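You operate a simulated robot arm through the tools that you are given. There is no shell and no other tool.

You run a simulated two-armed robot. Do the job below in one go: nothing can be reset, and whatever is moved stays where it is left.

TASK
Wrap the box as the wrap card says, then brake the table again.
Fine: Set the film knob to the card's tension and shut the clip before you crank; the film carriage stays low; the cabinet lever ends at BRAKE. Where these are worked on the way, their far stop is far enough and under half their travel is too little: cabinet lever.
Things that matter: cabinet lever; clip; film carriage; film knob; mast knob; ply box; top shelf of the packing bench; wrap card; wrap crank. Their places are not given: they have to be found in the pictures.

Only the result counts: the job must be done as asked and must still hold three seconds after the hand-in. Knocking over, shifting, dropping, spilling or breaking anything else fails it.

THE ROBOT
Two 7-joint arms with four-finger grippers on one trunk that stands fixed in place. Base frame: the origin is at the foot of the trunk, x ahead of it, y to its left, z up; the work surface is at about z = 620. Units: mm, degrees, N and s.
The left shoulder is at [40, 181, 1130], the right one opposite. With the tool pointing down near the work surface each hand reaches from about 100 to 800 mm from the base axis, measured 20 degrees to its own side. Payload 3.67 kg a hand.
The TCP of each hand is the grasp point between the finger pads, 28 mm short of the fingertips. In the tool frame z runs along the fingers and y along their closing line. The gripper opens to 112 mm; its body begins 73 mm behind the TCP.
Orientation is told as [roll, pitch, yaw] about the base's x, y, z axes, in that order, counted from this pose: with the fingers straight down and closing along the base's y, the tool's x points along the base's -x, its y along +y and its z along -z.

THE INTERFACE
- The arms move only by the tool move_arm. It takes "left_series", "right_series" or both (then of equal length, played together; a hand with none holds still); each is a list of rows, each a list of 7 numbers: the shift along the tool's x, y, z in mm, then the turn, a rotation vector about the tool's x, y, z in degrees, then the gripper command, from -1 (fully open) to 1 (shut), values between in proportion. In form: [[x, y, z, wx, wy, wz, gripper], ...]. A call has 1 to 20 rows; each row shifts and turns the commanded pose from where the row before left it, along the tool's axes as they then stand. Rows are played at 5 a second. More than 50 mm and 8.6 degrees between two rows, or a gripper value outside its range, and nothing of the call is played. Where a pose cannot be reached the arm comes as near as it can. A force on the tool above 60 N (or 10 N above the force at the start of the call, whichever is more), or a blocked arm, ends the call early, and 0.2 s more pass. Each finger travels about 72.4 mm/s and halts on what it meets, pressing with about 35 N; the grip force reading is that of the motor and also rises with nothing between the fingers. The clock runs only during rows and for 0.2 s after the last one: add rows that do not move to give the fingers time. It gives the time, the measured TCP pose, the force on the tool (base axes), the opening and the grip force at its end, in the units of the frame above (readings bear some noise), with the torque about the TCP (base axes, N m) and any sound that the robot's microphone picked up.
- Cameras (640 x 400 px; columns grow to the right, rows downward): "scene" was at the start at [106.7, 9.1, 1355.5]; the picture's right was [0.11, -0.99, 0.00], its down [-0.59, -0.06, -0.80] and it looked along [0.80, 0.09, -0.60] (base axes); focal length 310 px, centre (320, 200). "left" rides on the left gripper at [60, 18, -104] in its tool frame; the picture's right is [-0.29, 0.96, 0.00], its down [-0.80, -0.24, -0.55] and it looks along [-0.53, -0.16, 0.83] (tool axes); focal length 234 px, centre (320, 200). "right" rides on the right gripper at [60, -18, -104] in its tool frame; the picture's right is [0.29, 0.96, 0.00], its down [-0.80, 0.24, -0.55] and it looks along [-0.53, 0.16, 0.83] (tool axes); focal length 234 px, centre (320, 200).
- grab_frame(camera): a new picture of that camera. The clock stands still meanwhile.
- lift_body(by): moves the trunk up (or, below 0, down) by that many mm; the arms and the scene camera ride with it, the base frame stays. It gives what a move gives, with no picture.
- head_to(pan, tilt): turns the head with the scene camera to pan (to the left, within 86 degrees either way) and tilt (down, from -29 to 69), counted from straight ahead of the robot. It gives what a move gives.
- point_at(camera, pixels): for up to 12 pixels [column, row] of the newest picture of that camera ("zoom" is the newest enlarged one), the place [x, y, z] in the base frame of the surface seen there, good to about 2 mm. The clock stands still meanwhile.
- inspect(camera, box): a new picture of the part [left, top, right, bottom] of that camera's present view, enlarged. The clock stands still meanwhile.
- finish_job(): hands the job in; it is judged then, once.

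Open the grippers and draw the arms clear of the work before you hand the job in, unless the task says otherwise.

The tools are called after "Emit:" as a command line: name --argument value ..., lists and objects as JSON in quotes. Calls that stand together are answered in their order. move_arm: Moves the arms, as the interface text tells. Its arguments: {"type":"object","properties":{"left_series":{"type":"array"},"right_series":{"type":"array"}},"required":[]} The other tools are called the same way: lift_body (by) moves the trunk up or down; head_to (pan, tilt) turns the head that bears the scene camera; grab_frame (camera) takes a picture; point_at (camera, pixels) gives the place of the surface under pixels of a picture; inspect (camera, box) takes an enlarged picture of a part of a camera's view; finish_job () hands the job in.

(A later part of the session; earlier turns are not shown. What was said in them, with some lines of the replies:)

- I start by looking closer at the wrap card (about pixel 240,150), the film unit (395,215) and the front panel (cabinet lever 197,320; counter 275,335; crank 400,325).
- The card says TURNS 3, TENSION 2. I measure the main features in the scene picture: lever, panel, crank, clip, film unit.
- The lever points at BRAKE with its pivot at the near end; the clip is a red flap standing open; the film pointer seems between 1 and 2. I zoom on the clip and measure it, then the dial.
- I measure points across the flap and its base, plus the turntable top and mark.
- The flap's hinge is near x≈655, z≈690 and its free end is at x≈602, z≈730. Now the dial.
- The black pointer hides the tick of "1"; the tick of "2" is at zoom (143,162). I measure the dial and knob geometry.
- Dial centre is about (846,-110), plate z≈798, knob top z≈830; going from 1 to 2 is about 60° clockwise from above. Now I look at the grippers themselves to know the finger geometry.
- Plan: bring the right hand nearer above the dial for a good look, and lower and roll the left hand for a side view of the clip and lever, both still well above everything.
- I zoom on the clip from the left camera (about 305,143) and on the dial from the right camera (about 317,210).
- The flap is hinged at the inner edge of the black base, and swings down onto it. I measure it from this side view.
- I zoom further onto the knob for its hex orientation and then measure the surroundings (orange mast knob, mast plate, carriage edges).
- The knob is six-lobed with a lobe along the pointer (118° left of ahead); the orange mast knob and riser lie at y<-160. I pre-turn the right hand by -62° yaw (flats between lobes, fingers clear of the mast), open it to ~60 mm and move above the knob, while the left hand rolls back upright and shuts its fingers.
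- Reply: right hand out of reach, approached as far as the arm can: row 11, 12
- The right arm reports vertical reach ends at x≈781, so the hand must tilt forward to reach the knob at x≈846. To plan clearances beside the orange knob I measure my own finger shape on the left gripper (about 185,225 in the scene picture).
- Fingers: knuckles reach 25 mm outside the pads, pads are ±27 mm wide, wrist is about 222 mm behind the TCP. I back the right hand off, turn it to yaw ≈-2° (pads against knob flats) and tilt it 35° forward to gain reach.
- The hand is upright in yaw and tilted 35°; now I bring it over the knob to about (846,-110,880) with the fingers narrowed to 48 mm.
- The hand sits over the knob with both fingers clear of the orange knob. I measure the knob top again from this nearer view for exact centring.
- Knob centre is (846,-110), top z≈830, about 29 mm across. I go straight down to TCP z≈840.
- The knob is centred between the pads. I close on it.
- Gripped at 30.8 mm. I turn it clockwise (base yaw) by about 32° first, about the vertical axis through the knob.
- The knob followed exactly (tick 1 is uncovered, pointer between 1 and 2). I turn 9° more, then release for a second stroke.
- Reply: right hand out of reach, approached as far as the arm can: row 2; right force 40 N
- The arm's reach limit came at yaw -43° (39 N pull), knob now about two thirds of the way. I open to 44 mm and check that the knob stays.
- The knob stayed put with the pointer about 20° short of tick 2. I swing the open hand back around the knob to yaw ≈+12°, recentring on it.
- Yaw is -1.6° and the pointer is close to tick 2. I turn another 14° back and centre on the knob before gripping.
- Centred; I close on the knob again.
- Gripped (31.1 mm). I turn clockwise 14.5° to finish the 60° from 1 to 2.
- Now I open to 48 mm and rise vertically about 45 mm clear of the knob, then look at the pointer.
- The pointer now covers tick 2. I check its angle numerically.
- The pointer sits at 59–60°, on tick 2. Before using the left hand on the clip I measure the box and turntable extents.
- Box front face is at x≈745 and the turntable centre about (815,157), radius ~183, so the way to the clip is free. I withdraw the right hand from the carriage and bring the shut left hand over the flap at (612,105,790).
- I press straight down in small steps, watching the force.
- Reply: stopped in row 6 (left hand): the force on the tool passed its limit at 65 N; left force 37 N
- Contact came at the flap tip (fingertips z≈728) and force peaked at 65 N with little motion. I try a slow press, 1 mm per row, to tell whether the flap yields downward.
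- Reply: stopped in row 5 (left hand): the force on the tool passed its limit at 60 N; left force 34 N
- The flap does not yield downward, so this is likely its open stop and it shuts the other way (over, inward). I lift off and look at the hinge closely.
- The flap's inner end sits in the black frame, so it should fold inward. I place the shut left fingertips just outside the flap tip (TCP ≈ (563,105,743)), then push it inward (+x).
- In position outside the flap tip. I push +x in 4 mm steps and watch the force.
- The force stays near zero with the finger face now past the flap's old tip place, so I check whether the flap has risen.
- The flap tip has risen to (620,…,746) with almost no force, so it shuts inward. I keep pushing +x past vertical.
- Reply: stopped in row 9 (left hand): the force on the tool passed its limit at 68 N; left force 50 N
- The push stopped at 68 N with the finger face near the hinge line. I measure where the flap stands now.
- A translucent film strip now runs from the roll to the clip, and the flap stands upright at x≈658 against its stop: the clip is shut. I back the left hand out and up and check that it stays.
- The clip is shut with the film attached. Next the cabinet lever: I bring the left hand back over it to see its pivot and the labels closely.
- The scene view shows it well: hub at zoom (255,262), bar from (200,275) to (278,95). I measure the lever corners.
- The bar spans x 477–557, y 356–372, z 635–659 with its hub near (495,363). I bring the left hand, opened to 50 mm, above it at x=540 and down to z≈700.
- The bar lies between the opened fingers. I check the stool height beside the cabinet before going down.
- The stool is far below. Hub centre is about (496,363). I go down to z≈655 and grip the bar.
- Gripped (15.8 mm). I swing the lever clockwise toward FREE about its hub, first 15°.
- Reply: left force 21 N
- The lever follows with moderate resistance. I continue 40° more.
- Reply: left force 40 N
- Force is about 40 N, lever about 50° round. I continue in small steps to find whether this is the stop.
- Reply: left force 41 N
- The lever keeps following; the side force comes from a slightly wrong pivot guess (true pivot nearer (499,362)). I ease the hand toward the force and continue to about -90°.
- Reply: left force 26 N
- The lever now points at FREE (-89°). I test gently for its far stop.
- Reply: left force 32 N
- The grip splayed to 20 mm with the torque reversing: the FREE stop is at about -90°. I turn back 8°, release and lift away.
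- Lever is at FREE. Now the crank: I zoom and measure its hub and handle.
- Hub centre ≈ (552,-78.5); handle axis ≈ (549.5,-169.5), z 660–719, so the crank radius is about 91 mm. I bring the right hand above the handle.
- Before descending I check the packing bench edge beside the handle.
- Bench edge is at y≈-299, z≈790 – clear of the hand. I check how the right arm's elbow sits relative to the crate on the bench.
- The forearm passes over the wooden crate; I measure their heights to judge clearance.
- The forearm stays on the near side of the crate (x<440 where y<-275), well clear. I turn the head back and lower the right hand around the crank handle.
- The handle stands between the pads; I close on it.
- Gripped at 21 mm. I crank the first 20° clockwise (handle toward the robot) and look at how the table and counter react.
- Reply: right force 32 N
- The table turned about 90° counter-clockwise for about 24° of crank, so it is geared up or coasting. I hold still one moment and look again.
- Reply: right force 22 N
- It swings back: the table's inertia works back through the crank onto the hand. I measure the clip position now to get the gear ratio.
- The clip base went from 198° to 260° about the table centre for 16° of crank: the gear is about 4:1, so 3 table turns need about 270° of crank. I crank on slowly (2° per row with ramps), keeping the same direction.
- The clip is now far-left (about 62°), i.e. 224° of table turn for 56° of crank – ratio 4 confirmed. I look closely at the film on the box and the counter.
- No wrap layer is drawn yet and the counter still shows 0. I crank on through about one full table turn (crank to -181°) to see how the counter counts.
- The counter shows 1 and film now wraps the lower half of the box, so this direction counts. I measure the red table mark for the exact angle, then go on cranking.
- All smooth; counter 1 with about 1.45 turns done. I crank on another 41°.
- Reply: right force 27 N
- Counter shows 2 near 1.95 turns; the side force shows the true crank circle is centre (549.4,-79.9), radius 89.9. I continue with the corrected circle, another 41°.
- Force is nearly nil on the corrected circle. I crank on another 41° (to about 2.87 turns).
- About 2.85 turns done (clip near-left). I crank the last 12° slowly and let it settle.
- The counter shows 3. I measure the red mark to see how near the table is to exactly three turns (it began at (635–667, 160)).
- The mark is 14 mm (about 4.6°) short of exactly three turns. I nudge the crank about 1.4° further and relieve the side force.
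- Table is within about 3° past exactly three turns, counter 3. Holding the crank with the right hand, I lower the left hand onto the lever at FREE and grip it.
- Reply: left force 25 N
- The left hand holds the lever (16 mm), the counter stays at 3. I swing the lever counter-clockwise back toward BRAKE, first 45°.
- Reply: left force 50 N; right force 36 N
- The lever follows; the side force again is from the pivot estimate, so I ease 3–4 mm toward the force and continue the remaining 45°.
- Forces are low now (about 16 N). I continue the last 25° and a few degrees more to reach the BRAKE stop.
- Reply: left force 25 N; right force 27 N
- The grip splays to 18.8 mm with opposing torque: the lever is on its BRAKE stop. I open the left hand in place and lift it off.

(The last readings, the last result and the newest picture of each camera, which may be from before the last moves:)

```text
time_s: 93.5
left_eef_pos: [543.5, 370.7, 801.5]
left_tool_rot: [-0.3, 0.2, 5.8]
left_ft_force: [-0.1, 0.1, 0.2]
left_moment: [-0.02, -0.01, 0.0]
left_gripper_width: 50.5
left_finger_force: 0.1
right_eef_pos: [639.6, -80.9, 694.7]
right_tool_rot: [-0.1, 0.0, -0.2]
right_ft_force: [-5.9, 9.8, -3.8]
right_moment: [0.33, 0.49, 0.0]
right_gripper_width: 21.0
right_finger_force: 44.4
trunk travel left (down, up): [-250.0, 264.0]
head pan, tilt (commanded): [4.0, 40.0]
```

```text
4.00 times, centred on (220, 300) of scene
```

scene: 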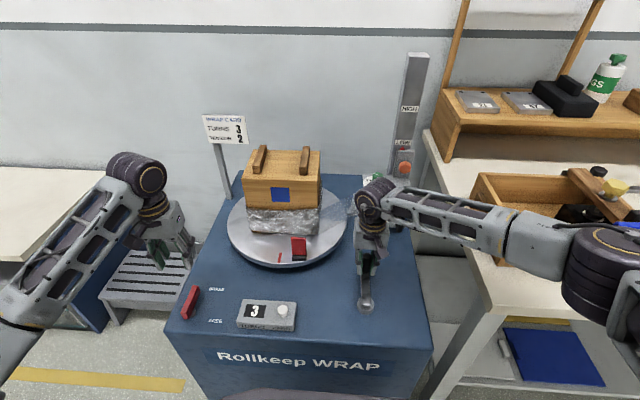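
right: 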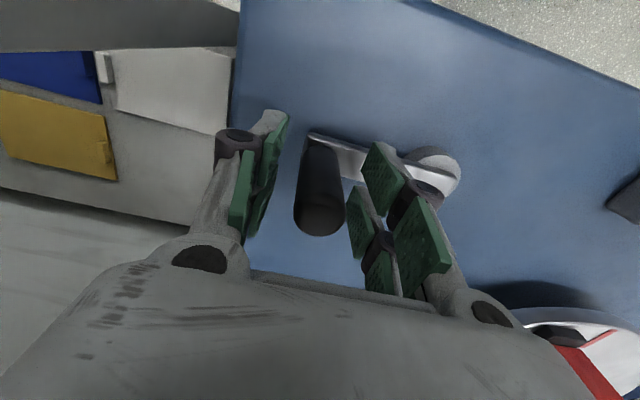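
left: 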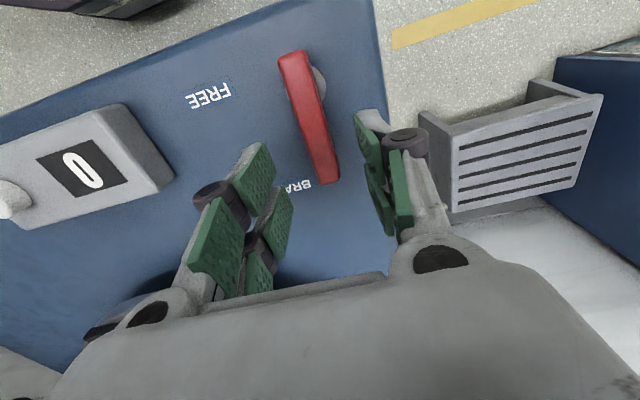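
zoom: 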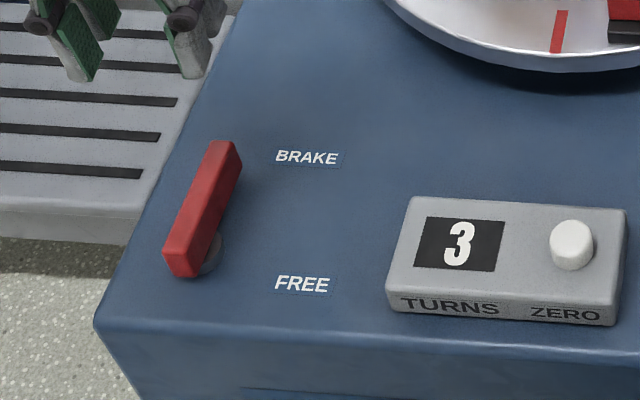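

The lever is back at BRAKE as at the start, counter 3. I release the crank with the right hand and lift straight up.

Emit:
move_arm --right_series '[[0, 0, 0, 0, 0, 0, 0.143], [0, 0, 0, 0, 0, 0, 0.143], [0, 0, 0, 0, 0, 0, 0.143], [0, 0, -25, 0, 0, 0, 0.143], [0, 0, -40, 0, 0, 0, 0.143], [0, 0, -45, 0, 0, 0, 0.143], [0, 0, -45, 0, 0, 0, 0.143], [0, 0, -45, 0, 0, 0, 0.143], [0, 0, 0, 0, 0, 0, 0.143]]'

Emit:
grab_frame --camera "scene"

Emit:
inspect --camera "scene" --box '[210, 190, 400, 340]'

```text
time_s: 95.5
left_eef_pos: [543.3, 368.7, 800.9]
left_tool_rot: [-0.2, 0.1, 5.9]
left_ft_force: [0.1, -0.3, 0.2]
left_moment: [-0.03, 0.01, -0.02]
left_gripper_width: 50.3
left_finger_force: 0.0
right_eef_pos: [640.4, -82.2, 894.5]
right_tool_rot: [0.0, 0.1, -0.2]
right_ft_force: [-0.4, -0.2, 0.4]
right_moment: [0.0, 0.02, 0.01]
right_gripper_width: 48.0
right_finger_force: 0.0
trunk travel left (down, up): [-250.0, 264.0]
head pan, tilt (commanded): [4.0, 40.0]
```

```text
taken
```

scene: 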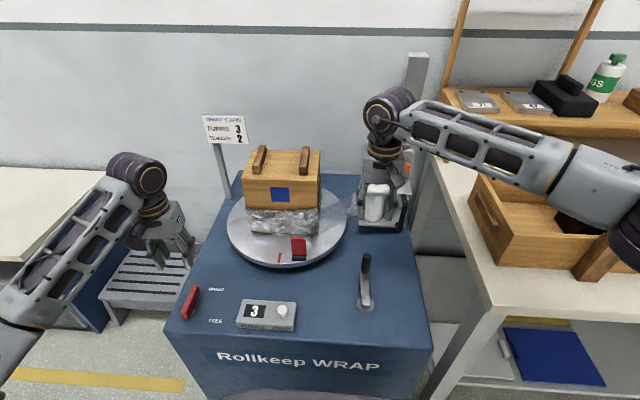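

```text
2.67 times, centred on (305, 265) of scene
```

zoom: 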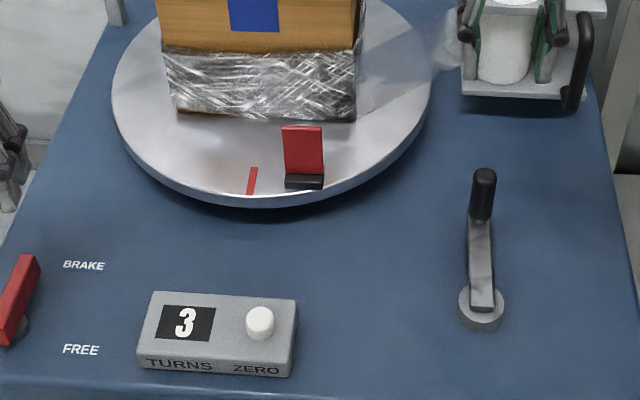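

Everything held after release: counter 3, clip upright, lever at BRAKE. I draw both arms back and up with open grippers, then check the dial and carriage.

Emit:
move_arm --right_series '[[20, -15, -30, 0, 0, 0, 0.143], [20, -15, -30, 0, 0, 0, 0.143], [20, -20, -25, 0, 0, 0, -0.3], [20, -20, -25, 0, 0, 0, -1], [20, -20, -25, 0, 0, 0, -1], [0, 0, 0, 0, 0, 0, -1]]' --left_series '[[5, 5, -35, 0, 0, 0, 0.1], [5, 5, -35, 0, 0, 0, -0.3], [5, 5, -35, 0, 0, 0, -1], [5, 5, -35, 0, 0, 0, -1], [0, 0, -10, 0, 0, 0, -1], [0, 0, 0, 0, 0, 0, -1]]'

Emit:
grab_frame --camera "scene"

Emit:
inspect --camera "scene" --box '[355, 130, 425, 230]'

Emit:
inspect --camera "scene" --box '[160, 150, 440, 340]'

```text
time_s: 96.9
left_eef_pos: [520.3, 388.8, 950.7]
left_tool_rot: [-0.4, 0.2, 5.8]
left_ft_force: [0.3, 0.4, -1.0]
left_moment: [-0.03, 0.0, 0.0]
left_gripper_width: 112.0
left_finger_force: 0.0
right_eef_pos: [540.3, -170.2, 1028.7]
right_tool_rot: [0.0, 0.1, -0.2]
right_ft_force: [0.7, 0.4, -0.1]
right_moment: [0.0, -0.01, -0.03]
right_gripper_width: 111.8
right_finger_force: 0.1
trunk travel left (down, up): [-250.0, 264.0]
head pan, tilt (commanded): [4.0, 40.0]
```

```text
taken
```

scene: 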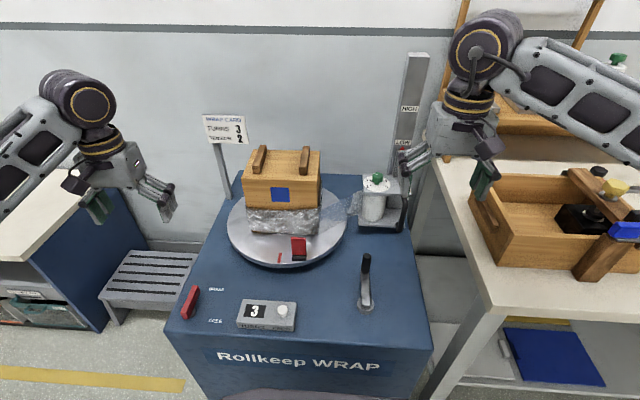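

```text
4.00 times, centred on (390, 180) of scene
```

zoom: 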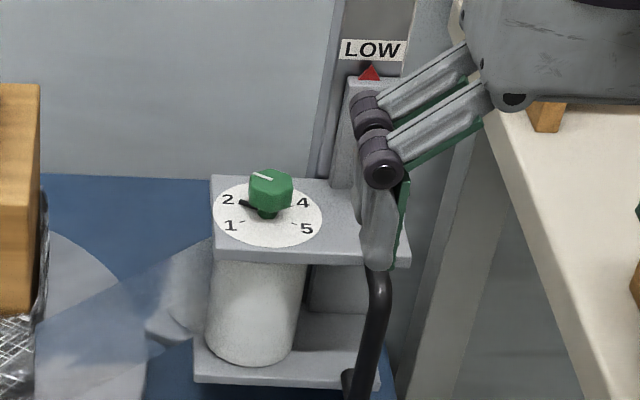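

```text
2.11 times, centred on (300, 245) of scene
```

zoom: 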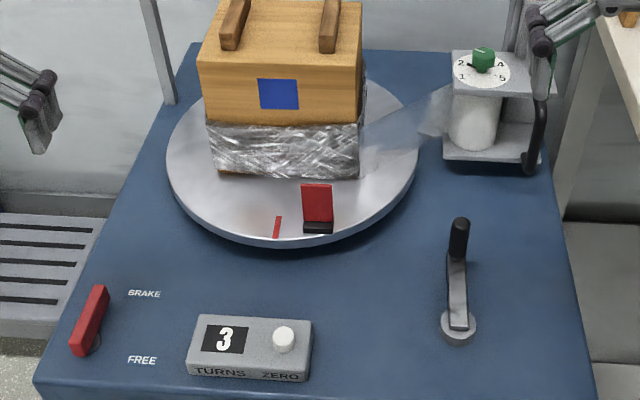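

Dial at 2, carriage at LOW, counter 3, lever at BRAKE. One last check of the lever's angle against its starting place.

Emit:
inspect --camera "scene" --box '[170, 270, 250, 330]'

Emit:
point_at --camera "scene" --pixels '[[195, 287], [185, 312], [190, 300]]'

```text
6.67 times, centred on (210, 300) of scene
```

zoom: 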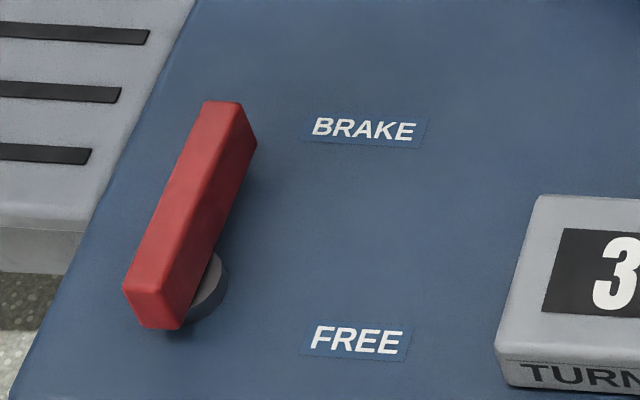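

```text
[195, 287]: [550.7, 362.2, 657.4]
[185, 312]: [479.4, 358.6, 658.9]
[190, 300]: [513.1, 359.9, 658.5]
```

The lever lies along +x exactly as at the start (BRAKE), and everything else is as required, with the arms clear and grippers open. I hand the job in.

Emit:
finish_job

```text
The job is handed in.
```

The box is wrapped as the card says: 3 turns at tension 2. The table is braked again, and the job is handed in. I don't have the judge's result, only what I checked beforehand.

| Item | State at hand-in |
|---|---|
| Film knob | Pointer on tick 2; set before cranking |
| Clip | Shut before cranking, and still shut |
| Turns | Counter reads 3; the table mark ended about 3° past exactly three turns |
| Film carriage | Pointer at LOW; neither it nor the mast knob was moved |
| Cabinet lever | Taken to the FREE stop for cranking, then back to the BRAKE stop, lying as it did at the start |
| Arms | Both grippers open and drawn clear of the work |

- **Clip:** I first pressed the flap the wrong way, reaching about 65 N. It didn't move or show any damage, and then folded inward normally.
- **Cranking:** The first crank strokes were too fast and the table swung back partway. I did the rest slowly and in one direction.
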